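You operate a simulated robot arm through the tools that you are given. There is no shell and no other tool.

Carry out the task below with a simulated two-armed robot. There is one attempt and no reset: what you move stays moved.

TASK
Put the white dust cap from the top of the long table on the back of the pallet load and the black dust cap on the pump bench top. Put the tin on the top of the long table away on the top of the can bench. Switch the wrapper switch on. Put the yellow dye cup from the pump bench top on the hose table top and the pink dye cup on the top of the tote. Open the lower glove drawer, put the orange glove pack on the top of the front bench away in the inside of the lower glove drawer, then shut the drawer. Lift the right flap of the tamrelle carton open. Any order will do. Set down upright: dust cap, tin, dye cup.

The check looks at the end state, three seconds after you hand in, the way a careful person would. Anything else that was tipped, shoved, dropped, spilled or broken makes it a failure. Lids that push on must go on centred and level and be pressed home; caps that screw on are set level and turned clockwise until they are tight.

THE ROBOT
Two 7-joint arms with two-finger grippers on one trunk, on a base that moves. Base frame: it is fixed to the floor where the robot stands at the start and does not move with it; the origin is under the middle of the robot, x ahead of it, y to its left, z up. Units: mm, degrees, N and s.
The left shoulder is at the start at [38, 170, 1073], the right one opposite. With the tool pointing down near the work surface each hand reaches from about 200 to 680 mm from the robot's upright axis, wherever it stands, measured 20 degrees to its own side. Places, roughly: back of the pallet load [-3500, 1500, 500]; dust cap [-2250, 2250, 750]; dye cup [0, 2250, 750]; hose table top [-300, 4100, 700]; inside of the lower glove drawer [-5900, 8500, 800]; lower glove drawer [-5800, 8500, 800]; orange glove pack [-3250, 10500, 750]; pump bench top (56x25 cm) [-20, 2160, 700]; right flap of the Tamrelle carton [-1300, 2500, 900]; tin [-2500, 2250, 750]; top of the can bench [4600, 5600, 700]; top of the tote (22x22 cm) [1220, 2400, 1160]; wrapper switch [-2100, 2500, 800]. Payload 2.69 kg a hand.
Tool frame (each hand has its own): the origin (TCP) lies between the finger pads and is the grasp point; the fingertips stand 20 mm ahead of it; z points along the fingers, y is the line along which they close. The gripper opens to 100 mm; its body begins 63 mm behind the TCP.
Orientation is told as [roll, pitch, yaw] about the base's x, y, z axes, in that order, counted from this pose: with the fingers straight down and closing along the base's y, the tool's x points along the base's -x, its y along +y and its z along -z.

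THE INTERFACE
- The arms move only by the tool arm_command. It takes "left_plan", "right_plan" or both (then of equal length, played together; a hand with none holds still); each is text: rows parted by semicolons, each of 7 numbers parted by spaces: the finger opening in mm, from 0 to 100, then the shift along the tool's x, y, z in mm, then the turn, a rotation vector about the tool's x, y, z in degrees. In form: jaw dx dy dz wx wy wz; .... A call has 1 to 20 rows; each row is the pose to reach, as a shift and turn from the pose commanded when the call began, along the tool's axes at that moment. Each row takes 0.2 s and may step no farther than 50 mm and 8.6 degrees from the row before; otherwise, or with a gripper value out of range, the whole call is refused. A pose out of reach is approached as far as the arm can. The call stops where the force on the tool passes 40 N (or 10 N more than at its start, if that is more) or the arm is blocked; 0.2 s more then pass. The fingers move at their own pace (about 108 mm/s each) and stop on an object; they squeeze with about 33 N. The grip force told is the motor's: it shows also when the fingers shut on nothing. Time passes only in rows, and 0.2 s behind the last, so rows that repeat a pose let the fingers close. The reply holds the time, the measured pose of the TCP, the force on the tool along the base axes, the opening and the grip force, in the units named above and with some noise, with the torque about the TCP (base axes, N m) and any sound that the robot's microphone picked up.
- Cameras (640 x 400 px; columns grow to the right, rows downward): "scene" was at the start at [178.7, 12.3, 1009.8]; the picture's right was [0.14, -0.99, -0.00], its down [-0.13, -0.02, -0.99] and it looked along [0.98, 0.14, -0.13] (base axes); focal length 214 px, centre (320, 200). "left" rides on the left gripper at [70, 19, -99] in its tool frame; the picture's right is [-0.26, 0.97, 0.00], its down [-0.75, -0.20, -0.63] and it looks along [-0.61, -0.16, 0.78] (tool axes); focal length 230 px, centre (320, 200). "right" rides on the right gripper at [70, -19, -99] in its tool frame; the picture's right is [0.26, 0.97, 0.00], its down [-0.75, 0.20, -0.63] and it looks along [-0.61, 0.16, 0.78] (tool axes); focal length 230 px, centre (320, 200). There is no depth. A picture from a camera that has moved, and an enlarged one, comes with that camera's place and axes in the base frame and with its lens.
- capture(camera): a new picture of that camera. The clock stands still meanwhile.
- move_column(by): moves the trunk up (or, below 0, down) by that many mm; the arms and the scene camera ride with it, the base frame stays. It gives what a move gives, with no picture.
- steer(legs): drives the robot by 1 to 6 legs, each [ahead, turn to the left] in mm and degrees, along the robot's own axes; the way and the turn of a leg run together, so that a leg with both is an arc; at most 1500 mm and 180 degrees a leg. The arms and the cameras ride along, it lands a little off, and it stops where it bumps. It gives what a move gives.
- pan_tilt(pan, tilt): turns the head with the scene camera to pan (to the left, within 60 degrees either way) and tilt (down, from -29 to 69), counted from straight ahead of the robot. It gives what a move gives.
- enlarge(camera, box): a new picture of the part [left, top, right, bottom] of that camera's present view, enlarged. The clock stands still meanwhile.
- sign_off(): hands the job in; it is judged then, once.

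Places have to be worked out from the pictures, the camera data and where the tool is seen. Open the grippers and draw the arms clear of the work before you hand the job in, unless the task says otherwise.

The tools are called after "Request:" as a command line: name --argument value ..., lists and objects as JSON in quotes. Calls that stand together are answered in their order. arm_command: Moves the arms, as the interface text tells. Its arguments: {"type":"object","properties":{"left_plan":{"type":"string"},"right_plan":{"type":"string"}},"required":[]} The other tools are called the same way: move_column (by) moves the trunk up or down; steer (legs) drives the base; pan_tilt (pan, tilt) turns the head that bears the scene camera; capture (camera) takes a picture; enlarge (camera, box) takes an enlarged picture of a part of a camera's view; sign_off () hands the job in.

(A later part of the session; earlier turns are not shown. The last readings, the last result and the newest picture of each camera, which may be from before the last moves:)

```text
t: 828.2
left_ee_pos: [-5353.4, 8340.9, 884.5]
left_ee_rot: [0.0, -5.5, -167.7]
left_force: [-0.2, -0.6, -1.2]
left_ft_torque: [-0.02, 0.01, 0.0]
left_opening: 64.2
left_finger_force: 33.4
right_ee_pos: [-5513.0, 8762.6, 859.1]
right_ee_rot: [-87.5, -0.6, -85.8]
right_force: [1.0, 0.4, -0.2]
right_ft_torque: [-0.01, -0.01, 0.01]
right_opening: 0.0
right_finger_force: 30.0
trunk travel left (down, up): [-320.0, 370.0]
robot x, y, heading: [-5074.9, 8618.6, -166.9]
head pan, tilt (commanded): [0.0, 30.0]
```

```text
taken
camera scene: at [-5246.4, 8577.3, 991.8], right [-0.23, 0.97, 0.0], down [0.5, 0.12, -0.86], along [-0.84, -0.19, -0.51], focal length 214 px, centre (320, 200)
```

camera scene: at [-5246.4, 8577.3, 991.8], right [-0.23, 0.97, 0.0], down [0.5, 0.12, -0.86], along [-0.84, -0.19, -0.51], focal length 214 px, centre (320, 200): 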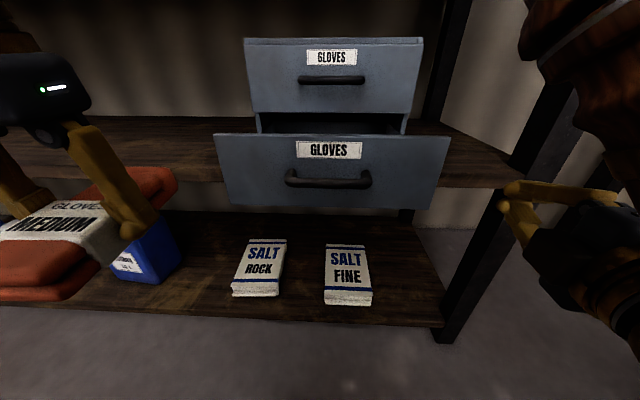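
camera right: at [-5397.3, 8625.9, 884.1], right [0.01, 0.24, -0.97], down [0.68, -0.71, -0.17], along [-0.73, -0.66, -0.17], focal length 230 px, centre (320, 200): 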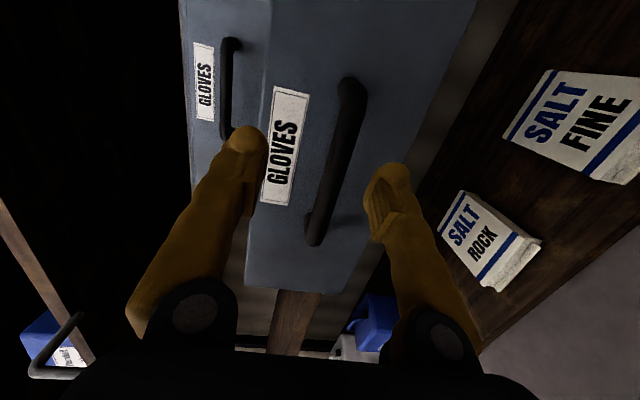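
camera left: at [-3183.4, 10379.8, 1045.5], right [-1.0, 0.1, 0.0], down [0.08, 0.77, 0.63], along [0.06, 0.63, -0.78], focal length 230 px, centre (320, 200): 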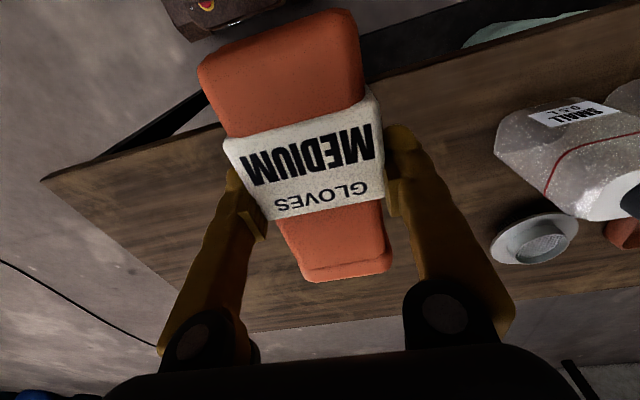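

The drawer interior is accessible between x≈-5600 and -5785. I bring the base 80 mm closer so the left hand can reach down into it comfortably.

Request:
steer --legs '[[80, 0]]'

Request:
arm_command --left_plan "30 0 0 0 0 0 0; 30 0 0 0 0 0 0; 30 0 0 0 0 0 0; 30 -29 -17 -18 0 1.1 0; 30 -58 -35 -36 0 2.2 0; 30 -87 -52 -55 0 3.3 0; 30 -116 -70 -73 0 4.4 0; 30 -145 -87 -91 0 5.5 0; 30 -145 -87 -91 0 5.5 0; 30 -145 -87 -91 0 5.5 0; 30 -145 -87 -91 0 5.5 0"

Request:
capture --camera "scene"

```text
t: 829.3
left_ee_pos: [-5432.8, 8323.1, 883.0]
left_ee_rot: [0.1, -5.5, -167.7]
left_force: [0.5, 0.0, 0.0]
left_ft_torque: [0.02, -0.03, -0.04]
left_opening: 64.0
left_finger_force: 32.9
right_ee_pos: [-5592.3, 8745.7, 858.1]
right_ee_rot: [-87.6, -0.7, -85.8]
right_force: [-0.4, 0.6, -0.4]
right_ft_torque: [-0.01, -0.02, 0.0]
right_opening: 0.0
right_finger_force: 29.4
trunk travel left (down, up): [-320.0, 370.0]
robot x, y, heading: [-5147.5, 8602.1, -167.0]
head pan, tilt (commanded): [0.0, 30.0]
```

```text
t: 831.7
left_ee_pos: [-5569.0, 8383.9, 995.3]
left_ee_rot: [0.1, -0.9, -167.6]
left_force: [0.1, -0.2, -0.6]
left_ft_torque: [-0.01, -0.02, -0.02]
left_opening: 64.0
left_finger_force: 33.1
right_ee_pos: [-5578.9, 8753.5, 856.0]
right_ee_rot: [-85.6, -0.6, -87.4]
right_force: [-0.6, -0.4, -0.6]
right_ft_torque: [0.03, -0.01, 0.0]
right_opening: 0.0
right_finger_force: 29.1
trunk travel left (down, up): [-320.0, 370.0]
robot x, y, heading: [-5152.3, 8600.1, -166.9]
head pan, tilt (commanded): [0.0, 30.0]
```

```text
taken
camera scene: at [-5324.9, 8559.4, 991.7], right [-0.22, 0.97, 0.0], down [0.5, 0.12, -0.86], along [-0.84, -0.19, -0.51], focal length 214 px, centre (320, 200)
```

scene: 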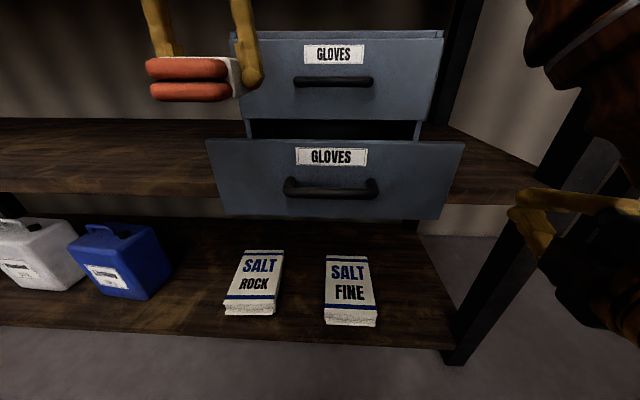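

Now I rotate the left hand 90° so the pack lies across, parallel to the drawer front.

Request:
arm_command --left_plan "30 0 0 0 0 0 8.2; 30 0 0 0 0 0 16.4; 30 0 0 0 0 0 24.6; 30 0 0 0 0 0 32.8; 30 0 0 0 0 0 41; 30 0 0 0 0 0 49.2; 30 0 0 0 0 0 57.4; 30 0 0 0 0 0 65.6; 30 0 0 0 0 0 73.8; 30 0 0 0 0 0 82; 30 0 0 0 0 0 87; 30 0 0 0 0 0 87"

Request:
capture --camera "scene"

Request:
capture --camera "left"

```text
t: 834.3
left_ee_pos: [-5567.2, 8381.9, 994.7]
left_ee_rot: [0.9, 0.0, 105.2]
left_force: [1.0, 0.1, -1.5]
left_ft_torque: [-0.02, 0.01, -0.01]
left_opening: 64.1
left_finger_force: 33.2
right_ee_pos: [-5577.9, 8754.4, 855.2]
right_ee_rot: [-85.5, -0.7, -87.4]
right_force: [0.4, -0.1, -0.5]
right_ft_torque: [0.03, 0.0, 0.0]
right_opening: 0.0
right_finger_force: 29.5
trunk travel left (down, up): [-320.0, 370.0]
robot x, y, heading: [-5150.9, 8599.4, -167.1]
head pan, tilt (commanded): [0.0, 30.0]
```

```text
taken
camera scene: at [-5324.9, 8559.3, 991.7], right [-0.22, 0.97, 0.0], down [0.5, 0.12, -0.86], along [-0.84, -0.19, -0.51], focal length 214 px, centre (320, 200)
```

scene: 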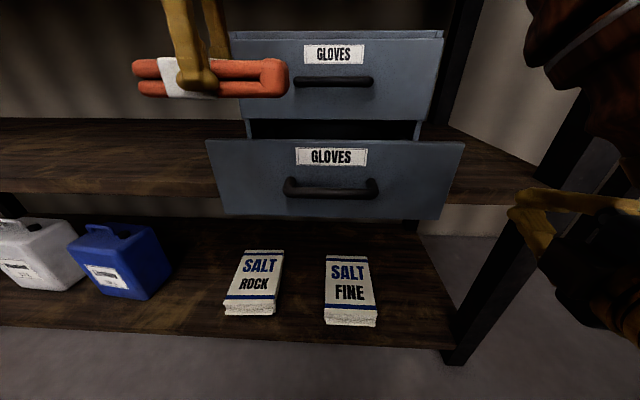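

```text
taken
camera left: at [-5565.0, 8310.1, 1093.5], right [-1.0, 0.0, 0.02], down [0.01, 0.78, 0.63], along [-0.01, 0.63, -0.78], focal length 230 px, centre (320, 200)
```

left: 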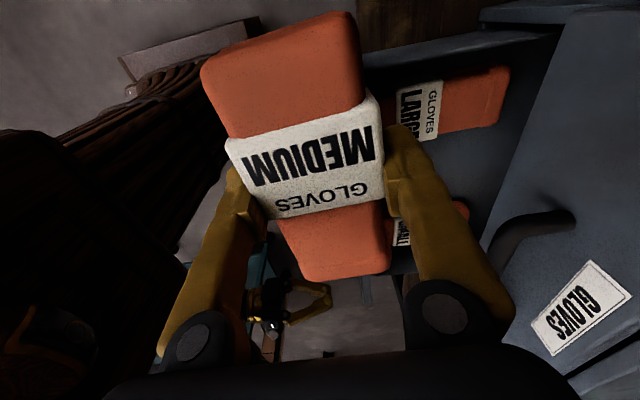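

The drawer already holds other packs (a LARGE is visible). I raise the trunk to look into the drawer with the head camera.

Request:
move_column --by 250

Request:
pan_tilt --pan 0 --tilt 50

Request:
capture --camera "scene"

Request:
enlarge --camera "scene" --box '[180, 30, 480, 220]'

```text
t: 836.9
left_ee_pos: [-5568.9, 8382.4, 1244.7]
left_ee_rot: [0.8, 0.0, 105.4]
left_force: [-0.6, 0.3, -0.8]
left_ft_torque: [0.03, -0.02, 0.05]
left_opening: 64.2
left_finger_force: 33.1
right_ee_pos: [-5579.4, 8756.1, 1103.4]
right_ee_rot: [-84.9, -0.7, -87.8]
right_force: [0.1, 0.6, 0.5]
right_ft_torque: [-0.02, 0.0, 0.03]
right_opening: 0.1
right_finger_force: 29.9
trunk travel left (down, up): [-570.0, 120.0]
robot x, y, heading: [-5150.7, 8598.9, -167.1]
head pan, tilt (commanded): [0.0, 30.0]
```

```text
t: 837.7
left_ee_pos: [-5569.1, 8383.0, 1245.6]
left_ee_rot: [0.9, 0.1, 105.3]
left_force: [0.2, 0.3, -1.1]
left_ft_torque: [0.0, -0.01, -0.02]
left_opening: 64.4
left_finger_force: 32.6
right_ee_pos: [-5580.3, 8755.0, 1102.8]
right_ee_rot: [-84.9, -0.8, -87.8]
right_force: [-0.1, -1.3, 0.4]
right_ft_torque: [0.0, 0.03, -0.04]
right_opening: 0.0
right_finger_force: 29.4
trunk travel left (down, up): [-570.0, 120.0]
robot x, y, heading: [-5152.4, 8601.1, -166.9]
head pan, tilt (commanded): [0.0, 50.0]
```

```text
taken
camera scene: at [-5315.6, 8561.5, 1212.4], right [-0.22, 0.97, 0.0], down [0.76, 0.17, -0.63], along [-0.61, -0.14, -0.78], focal length 214 px, centre (320, 200)
```

scene: 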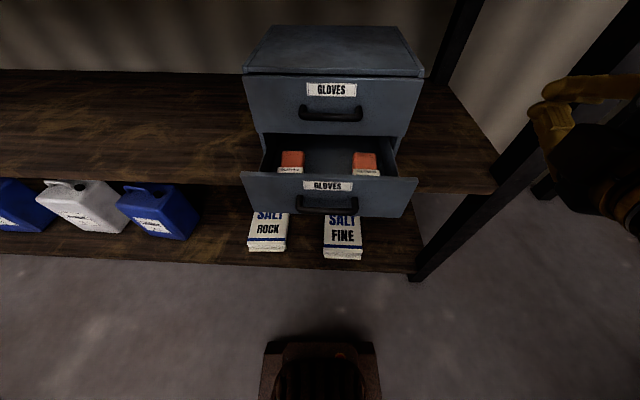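

```text
2.11 times, centred on (330, 125) of scene
camera zoom: at [-5315.6, 8561.5, 1212.4], right [-0.22, 0.97, 0.0], down [0.76, 0.17, -0.63], along [-0.61, -0.14, -0.78], focal length 452 px, centre (299, 358)
```

zoom: 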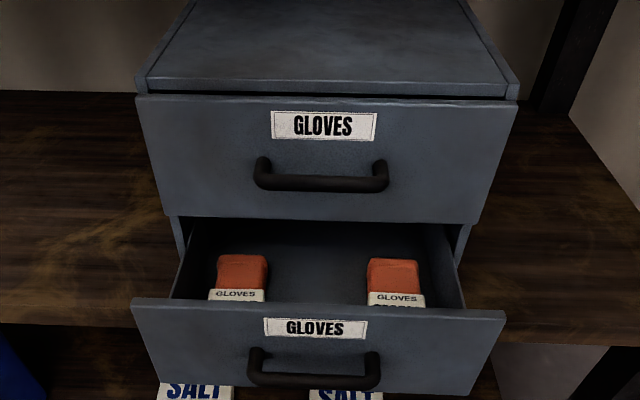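

The drawer holds two packs with a free middle slot (~98 mm wide) meant for ours, lengthwise. I lower the trunk 200 mm again and rotate the pack back lengthwise.

Request:
move_column --by -200

Request:
arm_command --left_plan "30 0 0 0 0 0 -8.2; 30 0 0 0 0 0 -16.4; 30 0 0 0 0 0 -24.6; 30 0 0 0 0 0 -32.8; 30 0 0 0 0 0 -41; 30 0 0 0 0 0 -49.2; 30 0 0 0 0 0 -57.4; 30 0 0 0 0 0 -65.6; 30 0 0 0 0 0 -73.8; 30 0 0 0 0 0 -82; 30 0 0 0 0 0 -84; 30 0 0 0 0 0 -84"

```text
t: 839.9
left_ee_pos: [-5569.2, 8382.3, 1045.2]
left_ee_rot: [0.9, 0.0, 105.3]
left_force: [-0.2, -0.2, -1.1]
left_ft_torque: [-0.03, -0.02, 0.01]
left_opening: 64.1
left_finger_force: 33.2
right_ee_pos: [-5578.6, 8754.3, 905.1]
right_ee_rot: [-85.6, -0.7, -87.5]
right_force: [-0.1, -0.2, 0.5]
right_ft_torque: [0.02, 0.04, -0.02]
right_opening: 0.0
right_finger_force: 29.0
trunk travel left (down, up): [-370.0, 320.0]
robot x, y, heading: [-5152.3, 8599.5, -167.1]
head pan, tilt (commanded): [0.0, 50.0]
```

```text
t: 842.5
left_ee_pos: [-5568.4, 8382.7, 1044.3]
left_ee_rot: [0.0, -0.9, -170.6]
left_force: [0.2, 0.1, -0.3]
left_ft_torque: [0.03, 0.01, -0.01]
left_opening: 64.1
left_finger_force: 32.8
right_ee_pos: [-5579.9, 8754.3, 904.7]
right_ee_rot: [-85.5, -0.7, -87.5]
right_force: [-0.3, 0.8, 0.7]
right_ft_torque: [-0.03, -0.01, 0.01]
right_opening: 0.2
right_finger_force: 29.8
trunk travel left (down, up): [-370.0, 320.0]
robot x, y, heading: [-5149.1, 8601.2, -167.1]
head pan, tilt (commanded): [0.0, 50.0]
```

The upper handle overhangs the slot, so I come down in front of it first: over (-5648, 8501), then to z≈942.

Request:
arm_command --left_plan "30 -15 -33 0 0 0.3 0; 30 -30 -66 0 0 0.6 0; 30 -45 -99 0 0 0.9 0; 30 -59 -130 0 0 0.9 0; 30 -59 -130 34 0 0.9 0; 30 -59 -130 68 0 0.9 0; 30 -59 -130 102 0 0.9 0; 30 -59 -130 102 0 0.9 0; 30 -59 -130 102 0 0.9 0"

Request:
capture --camera "scene"

Request:
capture --camera "left"

```text
t: 844.1
left_ee_pos: [-5655.3, 8479.2, 988.2]
left_ee_rot: [-4.2, -2.3, -166.3]
left_force: [-1.4, -0.1, -1.9]
left_ft_torque: [0.0, -0.04, 0.03]
left_opening: 65.9
left_finger_force: 27.3
right_ee_pos: [-5566.3, 8764.1, 899.2]
right_ee_rot: [-82.8, -0.6, -89.5]
right_force: [-0.1, 0.4, -0.2]
right_ft_torque: [-0.02, 0.0, -0.01]
right_opening: 0.0
right_finger_force: 29.6
trunk travel left (down, up): [-370.0, 320.0]
robot x, y, heading: [-5148.4, 8596.3, -167.1]
head pan, tilt (commanded): [0.0, 50.0]
stopped in row 8 (left hand): the force on the tool passed its limit at 62 N (the readings are from after the stop); the commanded pose is now the measured one
```

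```text
taken
camera scene: at [-5313.7, 8561.6, 1011.9], right [-0.22, 0.97, 0.0], down [0.76, 0.17, -0.63], along [-0.61, -0.14, -0.78], focal length 214 px, centre (320, 200)
```

scene: 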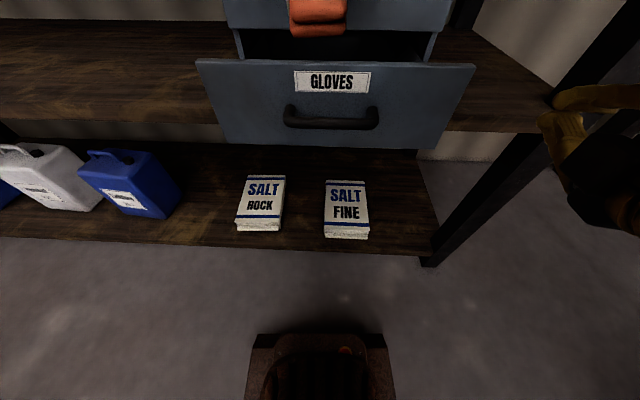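

```text
taken
camera left: at [-5575.7, 8470.3, 1082.2], right [-0.03, -1.0, -0.06], down [-0.74, -0.02, 0.67], along [-0.67, 0.06, -0.74], focal length 230 px, centre (320, 200)
```

left: 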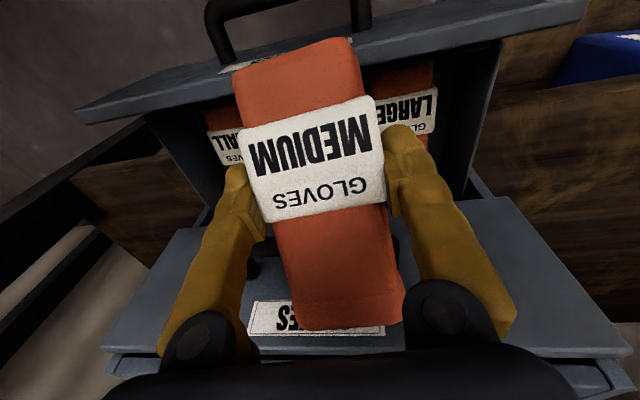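

The pack's far end caught the upper handle and tilted in the grip. I raise and back off, then look.

Request:
arm_command --left_plan "30 0 0 -15 0 0 0; 30 5 0 -35 0 0 0; 30 20 0 -55 0 0 0; 30 40 0 -65 0 0 0; 30 60 0 -65 2 1 0; 30 80 0 -65 4.2 2.3 2; 30 80 0 -65 4.2 2.3 4; 30 80 0 -65 4.2 2.3 4"

Request:
capture --camera "left"

Request:
pan_tilt --pan 0 --tilt 30

Request:
capture --camera "scene"

```text
t: 845.9
left_ee_pos: [-5569.7, 8493.4, 1050.1]
left_ee_rot: [-8.3, -0.7, -170.6]
left_force: [0.2, 0.6, -0.7]
left_ft_torque: [0.04, -0.03, 0.0]
left_opening: 65.4
left_finger_force: 33.4
right_ee_pos: [-5564.7, 8764.2, 900.1]
right_ee_rot: [-83.0, -0.6, -89.4]
right_force: [0.5, 0.2, -0.6]
right_ft_torque: [0.01, 0.0, 0.02]
right_opening: 0.0
right_finger_force: 29.8
trunk travel left (down, up): [-370.0, 320.0]
robot x, y, heading: [-5153.1, 8598.1, -167.1]
head pan, tilt (commanded): [0.0, 50.0]
```

```text
taken
camera left: at [-5494.9, 8472.8, 1143.9], right [-0.1, -0.99, -0.14], down [-0.75, -0.01, 0.66], along [-0.65, 0.17, -0.74], focal length 230 px, centre (320, 200)
```

left: 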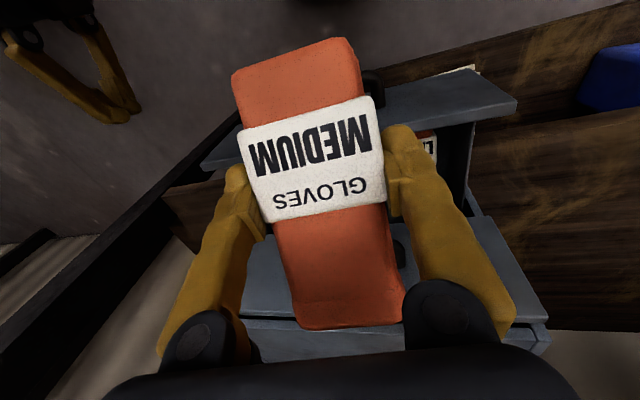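

```text
t: 846.7
left_ee_pos: [-5572.0, 8494.0, 1049.2]
left_ee_rot: [-8.3, -0.5, -170.8]
left_force: [-0.8, 0.3, -0.8]
left_ft_torque: [-0.01, -0.01, 0.02]
left_opening: 65.7
left_finger_force: 33.0
right_ee_pos: [-5564.6, 8764.1, 899.8]
right_ee_rot: [-82.9, -0.6, -89.5]
right_force: [-0.2, -0.4, 0.1]
right_ft_torque: [-0.01, 0.0, -0.01]
right_opening: 0.0
right_finger_force: 29.8
trunk travel left (down, up): [-370.0, 320.0]
robot x, y, heading: [-5152.3, 8603.7, -167.0]
head pan, tilt (commanded): [0.0, 30.0]
```

```text
taken
camera scene: at [-5325.6, 8559.3, 1041.6], right [-0.22, 0.97, 0.0], down [0.5, 0.12, -0.86], along [-0.83, -0.19, -0.52], focal length 214 px, centre (320, 200)
```

scene: 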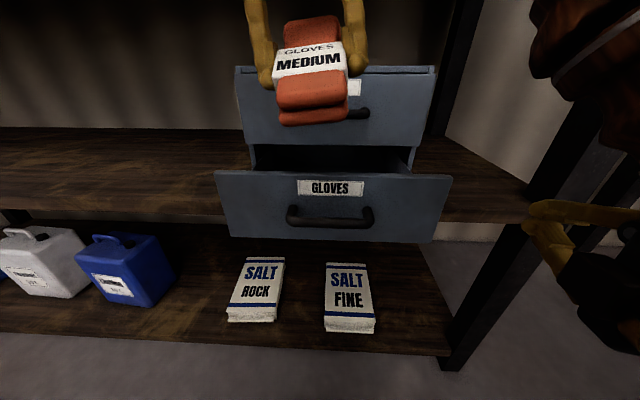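

The tilt makes this approach poor; instead I'll open the drawer farther so the pack fits in front of the upper handle. I back the base 200 mm to give the right arm room to pull again.

Request:
steer --legs '[[-200, 0]]'

Request:
arm_command --left_plan "30 0 0 -5 -4 0 0; 30 0 0 -10 -8.3 0 0; 30 0 40 -10 -8.3 0 0; 30 0 80 -10 -8.3 0 0; 30 0 110 -10 -8.3 0 0; 30 0 110 -10 -8.3 0 0; 30 0 110 -10 -8.3 0 0" --right_plan "0 0 0 0 2 -2.5 0; 0 0 0 0 4 -5 0; 0 0 0 0 6 -7.5 0; 0 0 0 0 7 -8.5 0; 0 0 0 0 7 -8.5 0; 0 0 0 0 7 -8.5 0; 0 0 0 0 7 -8.5 0"

Request:
capture --camera "scene"

Request:
capture --camera "right"

```text
t: 848.3
left_ee_pos: [-5375.3, 8538.6, 1050.9]
left_ee_rot: [-8.2, -0.6, -170.7]
left_force: [0.0, -0.2, 0.6]
left_ft_torque: [0.01, 0.03, 0.0]
left_opening: 65.4
left_finger_force: 32.8
right_ee_pos: [-5368.8, 8809.3, 900.5]
right_ee_rot: [-83.0, -0.6, -89.3]
right_force: [0.4, -0.9, 0.6]
right_ft_torque: [-0.01, -0.01, -0.01]
right_opening: 0.1
right_finger_force: 29.4
trunk travel left (down, up): [-370.0, 320.0]
robot x, y, heading: [-4955.9, 8644.8, -167.1]
head pan, tilt (commanded): [0.0, 30.0]
```

```text
t: 849.9
left_ee_pos: [-5342.6, 8433.5, 1051.7]
left_ee_rot: [0.1, -1.6, -170.7]
left_force: [0.5, 0.1, -1.0]
left_ft_torque: [0.02, 0.01, 0.0]
left_opening: 65.3
left_finger_force: 32.9
right_ee_pos: [-5432.3, 8845.6, 922.4]
right_ee_rot: [-90.1, -1.1, -81.6]
right_force: [-0.1, 0.5, 0.4]
right_ft_torque: [-0.02, 0.03, -0.01]
right_opening: 0.0
right_finger_force: 30.2
right hand out of reach, approached as far as the arm can: row 1, 2, 3, 4, 5, 6, 7
trunk travel left (down, up): [-370.0, 320.0]
robot x, y, heading: [-4956.8, 8645.4, -166.8]
head pan, tilt (commanded): [0.0, 30.0]
```

```text
taken
camera scene: at [-5130.9, 8603.6, 1041.7], right [-0.23, 0.97, 0.0], down [0.5, 0.12, -0.86], along [-0.84, -0.19, -0.51], focal length 214 px, centre (320, 200)
```

scene: 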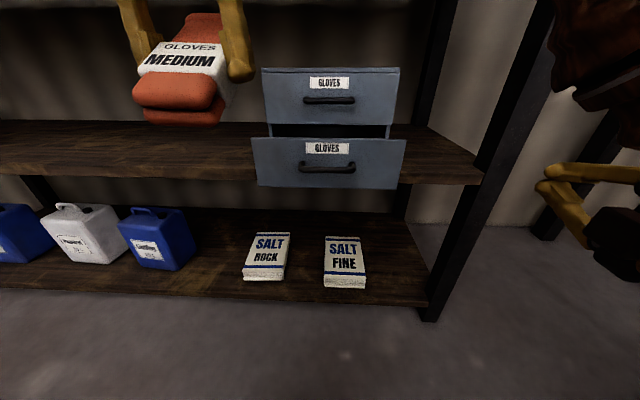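

```text
taken
camera right: at [-5344.3, 8928.9, 940.2], right [-0.04, 0.24, -0.97], down [0.73, -0.65, -0.19], along [-0.68, -0.72, -0.15], focal length 230 px, centre (320, 200)
```

right: 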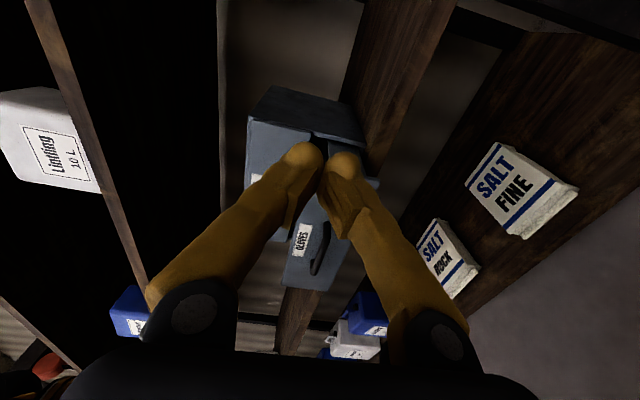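

I bring the right hand back in front of the lower handle, open, for another pull.

Request:
arm_command --right_plan "20 -38 9 0 0 0 0; 40 -77 18 0 0 0 0; 60 -116 28 5 0 0 0; 60 -155 37 15 0 0 0; 60 -193 46 30 0 0 0; 60 -232 56 50 0 0 0; 60 -271 65 70 0 0 0; 60 -309 74 93 0 0 0; 60 -309 74 93 0 0 0; 60 -309 74 93 0 0 0"

Request:
capture --camera "right"

```text
t: 852.1
left_ee_pos: [-5343.1, 8433.6, 1051.8]
left_ee_rot: [0.1, -1.5, -170.6]
left_force: [0.6, 0.5, -1.2]
left_ft_torque: [0.01, 0.0, -0.01]
left_opening: 65.1
left_finger_force: 33.1
right_ee_pos: [-5483.9, 8528.9, 860.3]
right_ee_rot: [-91.2, -1.1, -81.9]
right_force: [0.2, -0.4, 0.7]
right_ft_torque: [0.02, 0.03, -0.01]
right_opening: 60.1
right_finger_force: 0.1
trunk travel left (down, up): [-370.0, 320.0]
robot x, y, heading: [-4955.4, 8642.2, -166.9]
head pan, tilt (commanded): [0.0, 30.0]
```

```text
taken
camera right: at [-5394.6, 8612.8, 875.6], right [-0.05, 0.23, -0.97], down [0.73, -0.66, -0.2], along [-0.69, -0.72, -0.13], focal length 230 px, centre (320, 200)
```

right: 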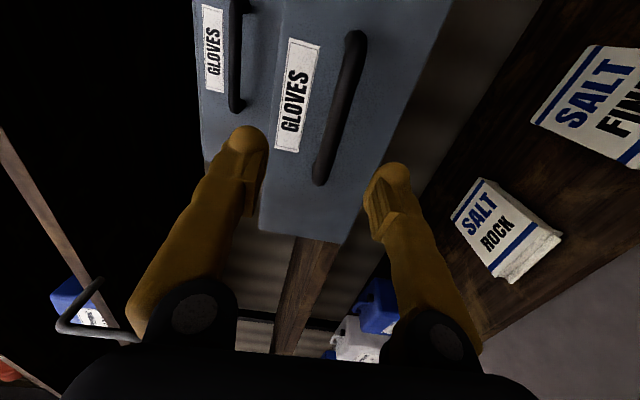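

The drawer seems to have slid partly back (opening ~130 mm); the bar is ~112 mm ahead and ~15 mm lower. I advance 85 mm with that correction and check.

Request:
arm_command --right_plan "60 0 4 20 0 0 0; 60 0 8 40 0 0 0; 60 0 12 60 0 0 0; 60 0 13 75 0 0 0; 60 0 13 85 0 0 0; 60 0 13 85 0 0 0"

Request:
capture --camera "right"

```text
t: 853.5
left_ee_pos: [-5343.4, 8433.7, 1050.8]
left_ee_rot: [0.1, -1.5, -170.6]
left_force: [-0.1, 0.0, -0.5]
left_ft_torque: [-0.02, -0.03, -0.02]
left_opening: 65.0
left_finger_force: 33.3
right_ee_pos: [-5567.4, 8515.4, 848.5]
right_ee_rot: [-91.3, -1.1, -81.8]
right_force: [-0.9, 0.4, -0.3]
right_ft_torque: [-0.03, 0.0, -0.04]
right_opening: 59.9
right_finger_force: 0.1
trunk travel left (down, up): [-370.0, 320.0]
robot x, y, heading: [-4957.5, 8644.7, -166.9]
head pan, tilt (commanded): [0.0, 30.0]
```

```text
taken
camera right: at [-5479.1, 8599.4, 864.2], right [-0.05, 0.23, -0.97], down [0.73, -0.66, -0.2], along [-0.68, -0.72, -0.13], focal length 230 px, centre (320, 200)
```

right: 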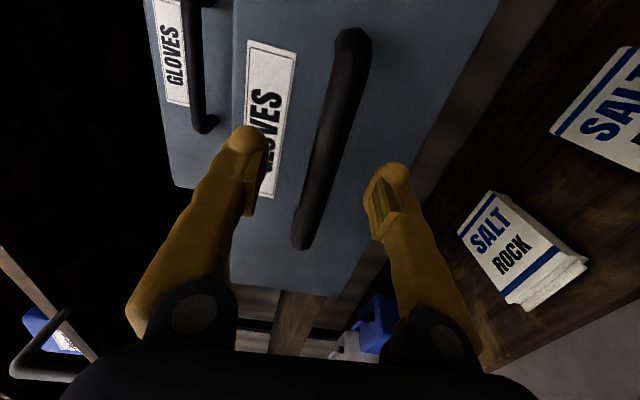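

The bar is ~15 mm ahead. I advance 23 mm so the tips close fully behind it as a hook, then pull slowly.

Request:
arm_command --right_plan "60 0 0 8 0 0 0; 60 0 0 16 0 0 0; 60 0 0 23 0 0 0; 40 0 0 23 0 0 0; 20 0 0 23 0 0 0; 0 0 0 23 0 0 0; 0 0 0 23 0 0 0; 0 0 0 20 0 0 0; 0 0 0 16 0 0 0; 0 0 0 12 0 0 0; 0 0 0 8 0 0 0; 0 0 0 4 0 0 0; 0 0 0 0 0 0 0; 0 0 0 -4 0 0 0; 0 0 0 -8 0 0 0; 0 0 0 -12 0 0 0; 0 0 0 -16 0 0 0; 0 0 0 -20 0 0 0; 0 0 0 -25 0 0 0; 0 0 0 -30 0 0 0"

Request:
capture --camera "right"

```text
t: 857.7
left_ee_pos: [-5340.7, 8435.2, 1051.8]
left_ee_rot: [0.2, -1.5, -170.5]
left_force: [-0.9, 0.0, -1.1]
left_ft_torque: [0.0, -0.01, 0.0]
left_opening: 65.1
left_finger_force: 33.4
right_ee_pos: [-5537.2, 8522.7, 850.6]
right_ee_rot: [-91.5, -1.0, -81.9]
right_force: [-0.6, 7.8, 27.0]
right_ft_torque: [0.28, -0.27, 0.09]
right_opening: 0.0
right_finger_force: 29.7
trunk travel left (down, up): [-370.0, 320.0]
robot x, y, heading: [-4958.9, 8647.6, -167.1]
head pan, tilt (commanded): [0.0, 30.0]
```

```text
taken
camera right: at [-5447.4, 8605.6, 864.3], right [-0.06, 0.23, -0.97], down [0.72, -0.66, -0.2], along [-0.69, -0.71, -0.13], focal length 230 px, centre (320, 200)
```

right: 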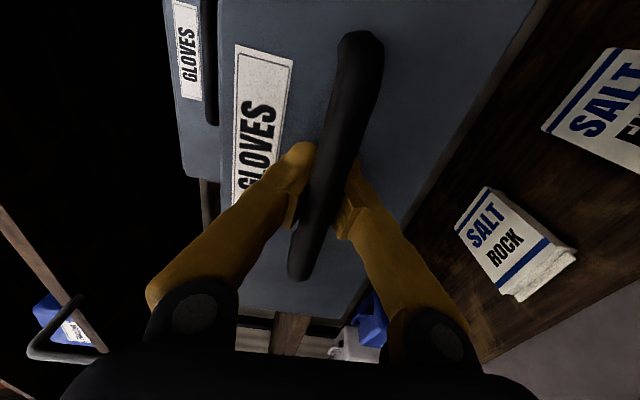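

Hooked well and moving. I keep pulling another ~95 mm with a slight upward trim.

Request:
arm_command --right_plan "0 0 -1 -3 0 0 0; 0 0 -2 -7 0 0 0; 0 0 -3 -12 0 0 0; 0 0 -3 -17 0 0 0; 0 0 -3 -22 0 0 0; 0 0 -3 -27 0 0 0; 0 0 -3 -32 0 0 0; 0 0 -3 -37 0 0 0; 0 0 -3 -42 0 0 0; 0 0 -3 -47 0 0 0; 0 0 -3 -52 0 0 0; 0 0 -3 -57 0 0 0; 0 0 -3 -62 0 0 0; 0 0 -3 -67 0 0 0; 0 0 -3 -72 0 0 0; 0 0 -3 -77 0 0 0; 0 0 -3 -82 0 0 0; 0 0 -3 -87 0 0 0; 0 0 -3 -92 0 0 0; 0 0 -3 -95 0 0 0"

Request:
enlarge --camera "scene" --box '[220, 40, 470, 240]'

```text
t: 860.3
left_ee_pos: [-5333.5, 8434.9, 1053.7]
left_ee_rot: [0.3, -2.0, -170.7]
left_force: [1.3, 0.7, -1.2]
left_ft_torque: [-0.04, 0.03, 0.02]
left_opening: 65.2
left_finger_force: 32.7
right_ee_pos: [-5480.3, 8536.8, 849.7]
right_ee_rot: [-91.1, -0.6, -82.4]
right_force: [-47.7, -17.5, -56.8]
right_ft_torque: [-0.09, 0.28, -0.16]
right_opening: 6.2
right_finger_force: 34.0
trunk travel left (down, up): [-370.0, 320.0]
robot x, y, heading: [-4959.2, 8647.4, -167.1]
head pan, tilt (commanded): [0.0, 30.0]
stopped in row 13 (right hand): the force on the tool passed its limit at 44 N (the readings are from after the stop); the commanded pose is now the measured one
```

```text
2.00 times, centred on (345, 140) of scene
camera zoom: at [-5139.2, 8601.3, 1039.2], right [-0.23, 0.97, 0.0], down [0.51, 0.12, -0.85], along [-0.83, -0.19, -0.52], focal length 429 px, centre (270, 320)
```

zoom: 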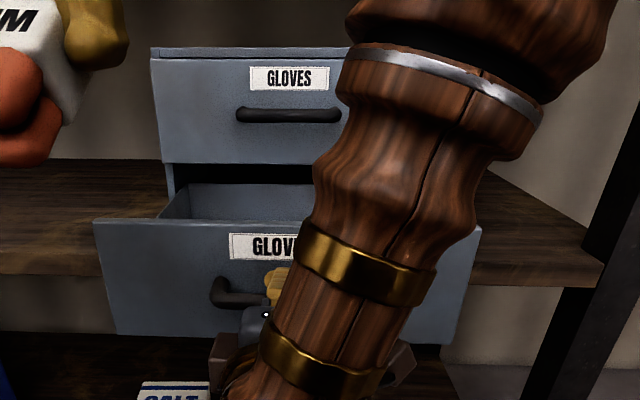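

The drawer has reached its stop (~255 mm open). I release the bar, back off and move the right hand aside without touching the drawer.

Request:
arm_command --right_plan "0 0 0 4 0 0 0; 30 0 0 4 0 0 0; 60 0 0 4 0 0 0; 60 0 0 4 0 0 0; 60 0 0 -15 0 0 0; 60 0 0 -35 0 0 0; 60 0 0 -55 0 0 0; 60 40 0 -55 0 0 0; 60 80 0 -55 0 0 0; 60 120 0 -55 0 0 0; 30 160 0 -50 0 0 0; 0 200 0 -45 0 0 0; 0 200 0 -45 0 0 0"

Request:
capture --camera "scene"

```text
t: 863.1
left_ee_pos: [-5326.7, 8436.3, 1057.4]
left_ee_rot: [0.1, -2.5, -170.6]
left_force: [-0.5, 0.0, -0.1]
left_ft_torque: [-0.04, -0.01, -0.01]
left_opening: 65.3
left_finger_force: 32.8
right_ee_pos: [-5457.3, 8737.0, 853.2]
right_ee_rot: [-92.5, -1.1, -81.7]
right_force: [0.5, -0.2, 0.3]
right_ft_torque: [-0.02, 0.02, 0.01]
right_opening: 0.2
right_finger_force: 29.6
trunk travel left (down, up): [-370.0, 320.0]
robot x, y, heading: [-4953.0, 8643.6, -167.0]
head pan, tilt (commanded): [0.0, 30.0]
```

```text
taken
camera scene: at [-5131.1, 8603.7, 1041.7], right [-0.23, 0.97, 0.0], down [0.5, 0.12, -0.86], along [-0.84, -0.19, -0.51], focal length 214 px, centre (320, 200)
```

scene: 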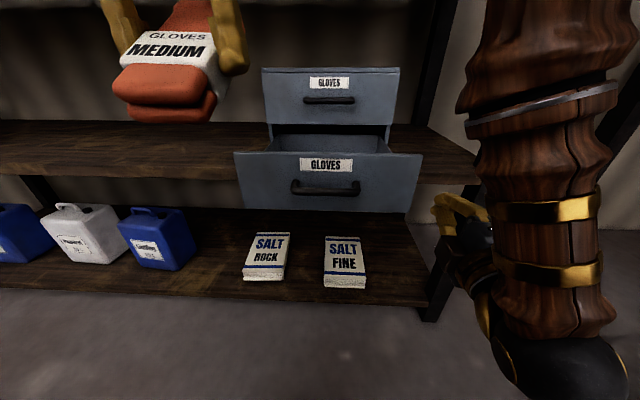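

The drawer is fully open. Before moving the base closer I restore the right hand to a vertical tool so it stays clear.

Request:
arm_command --right_plan "0 0 0 0 0 0 8.2; 0 0 0 0 0 0 16.4; 0 0 0 0 0 0 24.6; 0 0 0 0 0 0 32.8; 0 0 0 0 0 0 41; 0 0 0 0 0 0 49.2; 0 0 0 0 0 0 57.4; 0 0 0 0 0 0 65.6; 0 0 0 0 0 0 73.8; 0 0 0 0 0 0 82; 0 0 0 0 0 0 90; 0 0 0 0 0 0 90"

Request:
arm_command --right_plan "0 0 0 0 0 8.2 0; 0 0 0 0 0 16.4 0; 0 0 0 0 0 24.6 0; 0 0 0 0 0 32.8 0; 0 0 0 0 0 41 0; 0 0 0 0 0 49.2 0; 0 0 0 0 0 57.4 0; 0 0 0 0 0 65.6 0; 0 0 0 0 0 73.8 0; 0 0 0 0 0 82 0; 0 0 0 0 0 90 0; 0 0 0 0 0 90 0"

```text
t: 865.7
left_ee_pos: [-5327.8, 8436.4, 1056.6]
left_ee_rot: [0.2, -2.4, -170.6]
left_force: [-1.6, -0.3, -0.8]
left_ft_torque: [0.0, -0.02, -0.01]
left_opening: 65.2
left_finger_force: 32.9
right_ee_pos: [-5456.5, 8736.6, 854.1]
right_ee_rot: [151.2, -87.5, 36.9]
right_force: [-0.6, 0.3, -0.2]
right_ft_torque: [-0.03, -0.03, -0.02]
right_opening: 0.0
right_finger_force: 29.9
trunk travel left (down, up): [-370.0, 320.0]
robot x, y, heading: [-4956.3, 8642.7, -167.2]
head pan, tilt (commanded): [0.0, 30.0]
```

```text
t: 868.3
left_ee_pos: [-5326.4, 8436.7, 1057.8]
left_ee_rot: [0.2, -2.3, -170.7]
left_force: [0.4, 0.1, -0.5]
left_ft_torque: [0.02, -0.01, -0.02]
left_opening: 65.2
left_finger_force: 32.6
right_ee_pos: [-5456.1, 8737.0, 855.2]
right_ee_rot: [1.1, -2.4, -171.9]
right_force: [-0.4, 0.1, -0.7]
right_ft_torque: [-0.01, -0.01, 0.0]
right_opening: 0.2
right_finger_force: 29.5
trunk travel left (down, up): [-370.0, 320.0]
robot x, y, heading: [-4956.7, 8645.5, -167.0]
head pan, tilt (commanded): [0.0, 30.0]
```

Right tool vertical again. I retract and raise it, then move the base 110 mm forward and settle.

Request:
arm_command --right_plan "0 30 0 -25 0.5 1 0; 0 60 0 -50 1.1 2.4 0; 0 90 0 -75 1.1 2.4 0; 0 110 0 -90 1.1 2.4 0; 0 110 0 -90 1.1 2.4 0; 0 110 0 -90 1.1 2.4 0"

Request:
steer --legs '[[110, 0]]'

Request:
arm_command --left_plan "30 0 0 0 0 0 0; 30 0 0 0 0 0 0; 30 0 0 0 0 0 0; 30 0 0 0 0 0 0; 30 0 0 0 0 0 0; 30 0 0 0 0 0 0; 30 0 0 0 0 0 0; 30 0 0 0 0 0 0"

Request:
pan_tilt --pan 0 --tilt 42

Request:
capture --camera "scene"

```text
t: 869.7
left_ee_pos: [-5326.0, 8436.7, 1057.5]
left_ee_rot: [0.2, -2.4, -170.6]
left_force: [-1.4, 0.0, -0.8]
left_ft_torque: [-0.01, 0.0, 0.0]
left_opening: 65.2
left_finger_force: 33.3
right_ee_pos: [-5343.1, 8753.9, 939.7]
right_ee_rot: [-0.1, 0.0, -172.0]
right_force: [-0.7, 0.1, -0.1]
right_ft_torque: [-0.04, -0.02, 0.03]
right_opening: 0.0
right_finger_force: 29.4
trunk travel left (down, up): [-370.0, 320.0]
robot x, y, heading: [-4959.4, 8645.0, -167.0]
head pan, tilt (commanded): [0.0, 30.0]
```

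```text
t: 870.9
left_ee_pos: [-5434.6, 8410.7, 1057.3]
left_ee_rot: [0.2, -2.3, -170.6]
left_force: [-0.3, 0.4, -0.5]
left_ft_torque: [0.01, -0.05, 0.0]
left_opening: 65.1
left_finger_force: 32.9
right_ee_pos: [-5451.1, 8729.4, 938.9]
right_ee_rot: [0.0, -0.1, -171.9]
right_force: [-0.1, -0.3, 0.0]
right_ft_torque: [-0.02, -0.03, -0.02]
right_opening: 0.0
right_finger_force: 29.8
trunk travel left (down, up): [-370.0, 320.0]
robot x, y, heading: [-5065.1, 8621.3, -166.8]
head pan, tilt (commanded): [0.0, 30.0]
```

```text
t: 872.7
left_ee_pos: [-5418.8, 8415.0, 1063.7]
left_ee_rot: [0.2, -3.2, -170.6]
left_force: [0.1, -0.5, -1.2]
left_ft_torque: [0.0, 0.0, 0.02]
left_opening: 65.2
left_finger_force: 32.7
right_ee_pos: [-5436.8, 8733.3, 946.3]
right_ee_rot: [-0.1, -1.1, -171.8]
right_force: [0.1, 0.4, -0.4]
right_ft_torque: [-0.01, 0.0, -0.01]
right_opening: 0.0
right_finger_force: 29.1
trunk travel left (down, up): [-370.0, 320.0]
robot x, y, heading: [-5064.3, 8616.6, -166.9]
head pan, tilt (commanded): [0.0, 30.0]
```

```text
t: 873.5
left_ee_pos: [-5418.9, 8415.8, 1064.4]
left_ee_rot: [0.4, -3.3, -170.7]
left_force: [-0.4, -0.2, -0.8]
left_ft_torque: [0.02, 0.0, 0.01]
left_opening: 65.3
left_finger_force: 33.2
right_ee_pos: [-5436.1, 8734.3, 944.6]
right_ee_rot: [0.0, -1.0, -172.0]
right_force: [0.2, -0.9, -0.1]
right_ft_torque: [-0.01, -0.02, -0.01]
right_opening: 0.3
right_finger_force: 29.6
trunk travel left (down, up): [-370.0, 320.0]
robot x, y, heading: [-5067.2, 8623.5, -166.9]
head pan, tilt (commanded): [0.0, 42.0]
```

```text
taken
camera scene: at [-5231.9, 8580.4, 1023.6], right [-0.23, 0.97, 0.0], down [0.66, 0.15, -0.73], along [-0.71, -0.17, -0.68], focal length 214 px, centre (320, 200)
```

scene: 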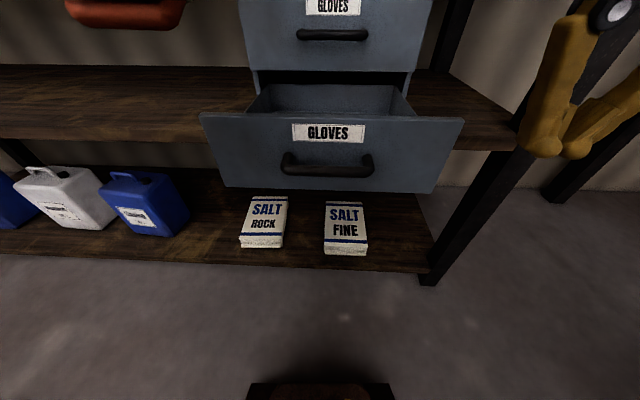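

Panel center is near (-5518, 8528); the slot center near (-5610, 8513). I bring the pack over it at z≈960.

Request:
arm_command --left_plan "30 -28 -21 0 0 0.5 0; 30 -56 -42 0 0 1 0; 30 -84 -63 0 0 1.6 0; 30 -112 -84 5 0 2.2 0; 30 -140 -105 20 0.2 2.8 0; 30 -166 -126 50 0.4 3.3 0; 30 -166 -126 85 0.4 3.3 0; 30 -166 -126 113 0.4 3.3 0; 30 -166 -126 113 0.4 3.3 0; 30 -166 -126 113 0.4 3.3 0"

Request:
capture --camera "left"

Request:
capture --camera "scene"

```text
t: 875.9
left_ee_pos: [-5599.7, 8484.0, 971.8]
left_ee_rot: [-2.2, -0.2, -166.5]
left_force: [0.8, -0.3, -0.9]
left_ft_torque: [0.01, 0.1, -0.01]
left_opening: 65.0
left_finger_force: 33.0
right_ee_pos: [-5419.1, 8737.7, 951.0]
right_ee_rot: [0.0, -2.2, -171.8]
right_force: [0.9, -0.2, 0.1]
right_ft_torque: [0.0, 0.12, -0.05]
right_opening: 0.0
right_finger_force: 29.0
trunk travel left (down, up): [-370.0, 320.0]
robot x, y, heading: [-5064.8, 8619.8, -166.7]
head pan, tilt (commanded): [0.0, 42.0]
stopped in row 10 (left hand): the arm was blocked; the commanded pose is now the measured one
```

```text
taken
camera left: at [-5525.9, 8477.3, 1069.6], right [-0.03, -1.0, -0.04], down [-0.77, 0.0, 0.64], along [-0.64, 0.04, -0.77], focal length 230 px, centre (320, 200)
```

left: 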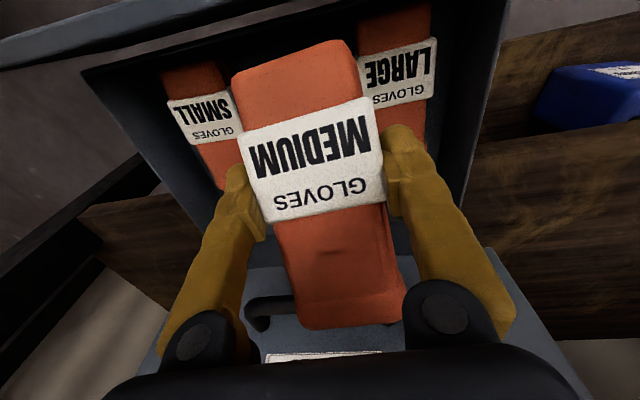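

```text
taken
camera scene: at [-5228.8, 8580.3, 1024.1], right [-0.23, 0.97, 0.0], down [0.66, 0.15, -0.73], along [-0.71, -0.17, -0.68], focal length 214 px, centre (320, 200)
```

scene: 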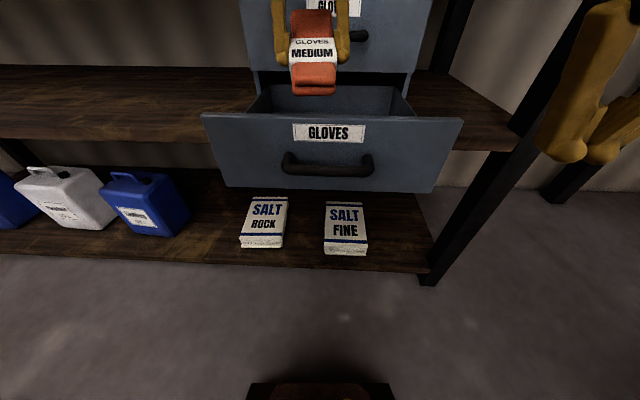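

The left arm is at its inward limit, ~20 mm short sideways. I raise it 25 mm and turn the base 4° right, which swings the hand over the slot.

Request:
arm_command --left_plan "30 0 0 -10 -1 0 0; 30 0 0 -20 -2 0 0; 30 0 0 -25 -2.2 0 0; 30 0 0 -25 -2.2 0 0; 30 0 0 -25 -2.2 0 0; 30 0 0 -25 -2.2 0 0; 30 0 0 -25 -2.2 0 0; 30 0 0 -25 -2.2 0 0; 30 0 0 -25 -2.2 0 0; 30 0 0 -25 -2.2 0 0"

Request:
steer --legs '[[0, -4]]'

Request:
arm_command --left_plan "30 0 0 0 0 0 0; 30 0 0 0 0 0 0; 30 0 0 0 0 0 0; 30 0 0 0 0 0 0; 30 0 0 0 0 0 0; 30 0 0 0 0 0 0; 30 0 0 0 0 0 0"

Request:
capture --camera "left"

```text
t: 878.0
left_ee_pos: [-5605.4, 8477.5, 1000.3]
left_ee_rot: [-0.9, -0.2, -165.7]
left_force: [-0.2, -0.7, -1.0]
left_ft_torque: [-0.01, -0.02, -0.01]
left_opening: 65.0
left_finger_force: 32.8
right_ee_pos: [-5422.0, 8736.8, 951.0]
right_ee_rot: [0.0, -2.0, -171.8]
right_force: [-0.1, 0.1, 0.2]
right_ft_torque: [0.01, -0.03, -0.01]
right_opening: 0.0
right_finger_force: 29.5
trunk travel left (down, up): [-370.0, 320.0]
robot x, y, heading: [-5064.7, 8618.4, -167.1]
head pan, tilt (commanded): [0.0, 42.0]
```

```text
t: 878.9
left_ee_pos: [-5615.6, 8517.6, 1002.9]
left_ee_rot: [-1.0, -0.3, -169.7]
left_force: [0.1, 0.6, -0.3]
left_ft_torque: [0.01, 0.0, -0.04]
left_opening: 64.7
left_finger_force: 33.2
right_ee_pos: [-5412.2, 8762.0, 949.7]
right_ee_rot: [0.1, -1.9, -175.9]
right_force: [-0.3, -0.8, 0.8]
right_ft_torque: [-0.04, 0.01, 0.04]
right_opening: 0.0
right_finger_force: 29.5
trunk travel left (down, up): [-370.0, 320.0]
robot x, y, heading: [-5065.2, 8617.8, -171.0]
head pan, tilt (commanded): [0.0, 42.0]
```

```text
t: 880.5
left_ee_pos: [-5604.0, 8513.4, 1014.6]
left_ee_rot: [-1.6, -1.4, -169.1]
left_force: [-0.7, -0.6, -0.1]
left_ft_torque: [0.0, -0.01, 0.01]
left_opening: 64.9
left_finger_force: 32.6
right_ee_pos: [-5398.9, 8764.9, 954.5]
right_ee_rot: [0.1, -3.0, -175.8]
right_force: [-0.4, -0.4, 0.3]
right_ft_torque: [0.01, 0.02, 0.03]
right_opening: 0.0
right_finger_force: 29.6
trunk travel left (down, up): [-370.0, 320.0]
robot x, y, heading: [-5064.8, 8620.1, -171.0]
head pan, tilt (commanded): [0.0, 42.0]
```

```text
taken
camera left: at [-5527.5, 8505.1, 1110.2], right [-0.07, -1.0, -0.02], down [-0.76, 0.04, 0.65], along [-0.65, 0.06, -0.76], focal length 230 px, centre (320, 200)
```

left: 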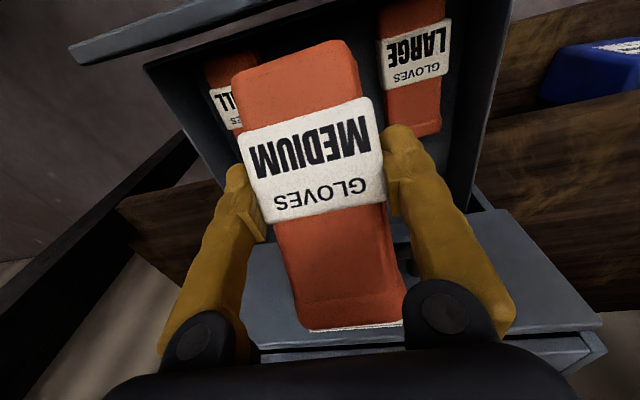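

Now nearly centered over the slot (4 mm off). I correct and lower to about z=900.

Request:
arm_command --left_plan "30 -2 2 25 -0.8 0.7 0; 30 -4 4 55 -1.6 1.4 0; 30 -4 4 85 -1.6 1.4 0; 30 -4 4 114 -1.6 1.4 0; 30 -4 4 114 -1.6 1.4 0; 30 -4 4 114 -1.6 1.4 0"

Request:
capture --camera "left"

Request:
capture --camera "scene"

```text
t: 881.9
left_ee_pos: [-5609.3, 8506.9, 897.3]
left_ee_rot: [0.1, 0.2, -168.7]
left_force: [-0.2, 0.6, -0.9]
left_ft_torque: [-0.03, 0.02, 0.0]
left_opening: 64.9
left_finger_force: 32.6
right_ee_pos: [-5398.9, 8764.0, 955.8]
right_ee_rot: [0.1, -2.9, -175.8]
right_force: [-0.5, -0.4, -0.7]
right_ft_torque: [-0.01, 0.01, 0.03]
right_opening: 0.0
right_finger_force: 29.5
trunk travel left (down, up): [-370.0, 320.0]
robot x, y, heading: [-5066.4, 8617.3, -171.0]
head pan, tilt (commanded): [0.0, 42.0]
```

```text
taken
camera left: at [-5537.2, 8502.0, 996.1], right [-0.06, -1.0, 0.0], down [-0.78, 0.05, 0.63], along [-0.63, 0.04, -0.78], focal length 230 px, centre (320, 200)
```

left: 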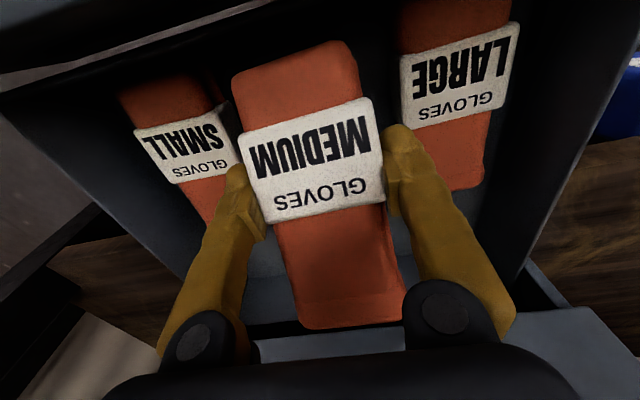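

```text
taken
camera scene: at [-5234.5, 8592.2, 1023.5], right [-0.16, 0.99, 0.0], down [0.67, 0.11, -0.73], along [-0.72, -0.11, -0.68], focal length 214 px, centre (320, 200)
```

scene: 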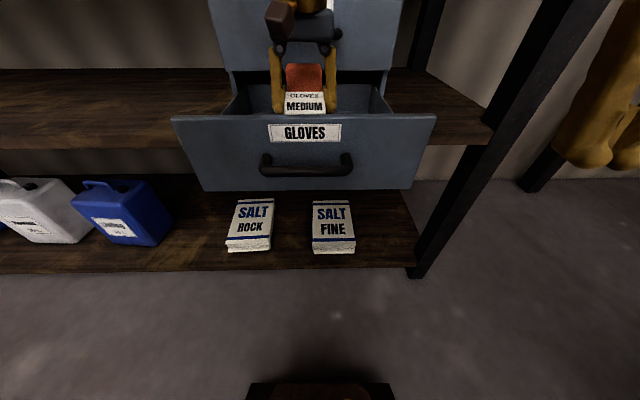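

The gap between SMALL and LARGE is about 130 mm wide, so the fingers fit. I lower slowly, watching the force.

Request:
arm_command --left_plan "30 0 1 10 0 0 0; 30 0 2 20 0 0 0; 30 0 2 30 0 0 0; 30 0 2 38 0 0 0; 30 0 2 44 0 0 0; 30 0 2 48 0 0 0; 30 0 2 48 0 0 0"

Request:
capture --camera "left"

```text
t: 883.5
left_ee_pos: [-5610.7, 8506.4, 852.6]
left_ee_rot: [0.4, -0.4, -168.8]
left_force: [-3.4, -1.5, 26.2]
left_ft_torque: [1.09, -0.94, 0.12]
left_opening: 65.1
left_finger_force: 33.1
right_ee_pos: [-5396.9, 8765.2, 956.2]
right_ee_rot: [0.2, -3.0, -175.9]
right_force: [-0.5, 0.2, 0.4]
right_ft_torque: [0.03, -0.05, 0.03]
right_opening: 0.0
right_finger_force: 29.3
trunk travel left (down, up): [-370.0, 320.0]
robot x, y, heading: [-5066.1, 8616.4, -171.1]
head pan, tilt (commanded): [0.0, 42.0]
```

```text
taken
camera left: at [-5536.8, 8501.5, 950.9], right [-0.07, -1.0, 0.01], down [-0.77, 0.05, 0.63], along [-0.63, 0.04, -0.77], focal length 230 px, centre (320, 200)
```

left: 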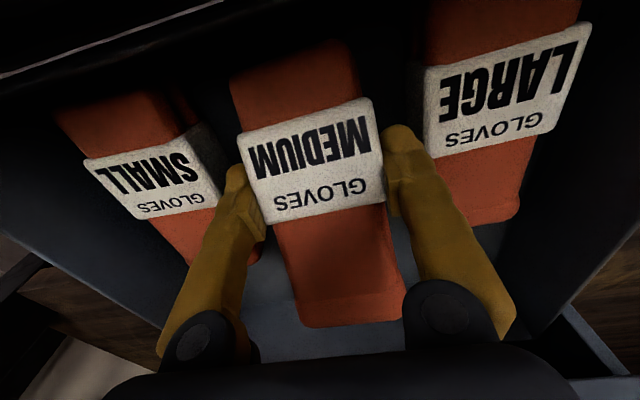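

The near end rests on the drawer floor (26 N). I open modestly so the pack settles flat, then lift straight out.

Request:
arm_command --left_plan "50 0 0 -1 0 0 0; 68 0 0 -1 0 0 0; 76 0 0 -1 0 0 0; 76 0 0 -1 0 0 0; 76 0 0 -1 0 0 0; 76 0 0 -20 0 0 0; 76 0 0 -50 0 0 0; 76 0 0 -90 0 0 0; 76 10 0 -130 0 0 0; 76 40 0 -160 0 0 0; 76 80 20 -170 0 0 0; 76 120 50 -170 0 0 0; 60 150 80 -170 0 0 0; 60 150 80 -170 0 0 0"

Request:
capture --camera "left"

Request:
capture --camera "scene"

```text
t: 886.5
left_ee_pos: [-5444.4, 8460.6, 1021.1]
left_ee_rot: [0.6, 0.0, -169.8]
left_force: [0.1, 0.2, -0.4]
left_ft_torque: [0.01, 0.01, 0.03]
left_opening: 59.9
left_finger_force: 0.0
right_ee_pos: [-5398.1, 8764.5, 954.9]
right_ee_rot: [0.1, -2.9, -175.9]
right_force: [-1.5, -0.4, -0.5]
right_ft_torque: [0.03, 0.0, 0.0]
right_opening: 0.2
right_finger_force: 29.5
trunk travel left (down, up): [-370.0, 320.0]
robot x, y, heading: [-5066.6, 8616.2, -171.0]
head pan, tilt (commanded): [0.0, 42.0]
```

```text
taken
camera left: at [-5371.8, 8455.0, 1119.6], right [-0.08, -1.0, 0.01], down [-0.78, 0.07, 0.63], along [-0.63, 0.04, -0.78], focal length 230 px, centre (320, 200)
```

left: 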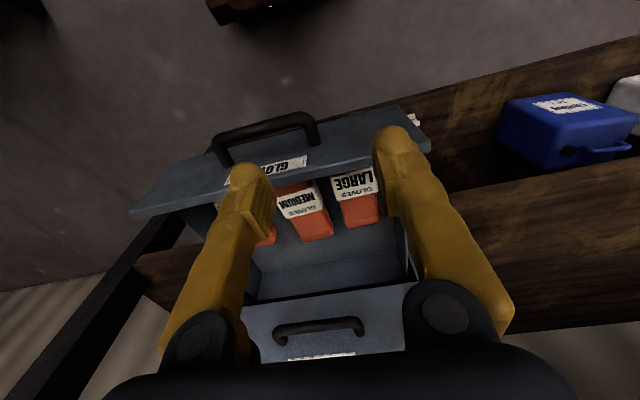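

```text
taken
camera scene: at [-5233.9, 8592.2, 1023.6], right [-0.16, 0.99, 0.0], down [0.67, 0.11, -0.73], along [-0.72, -0.11, -0.68], focal length 214 px, centre (320, 200)
```

scene: 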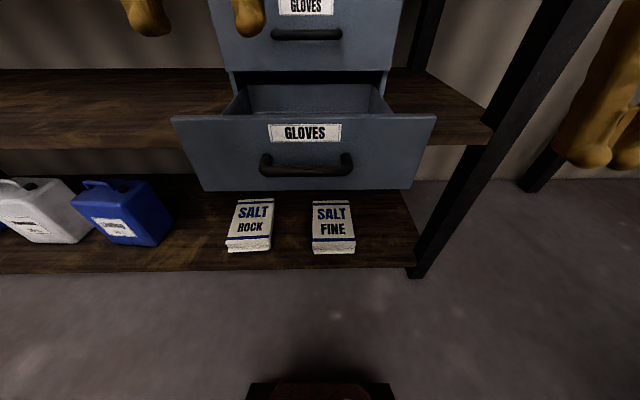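

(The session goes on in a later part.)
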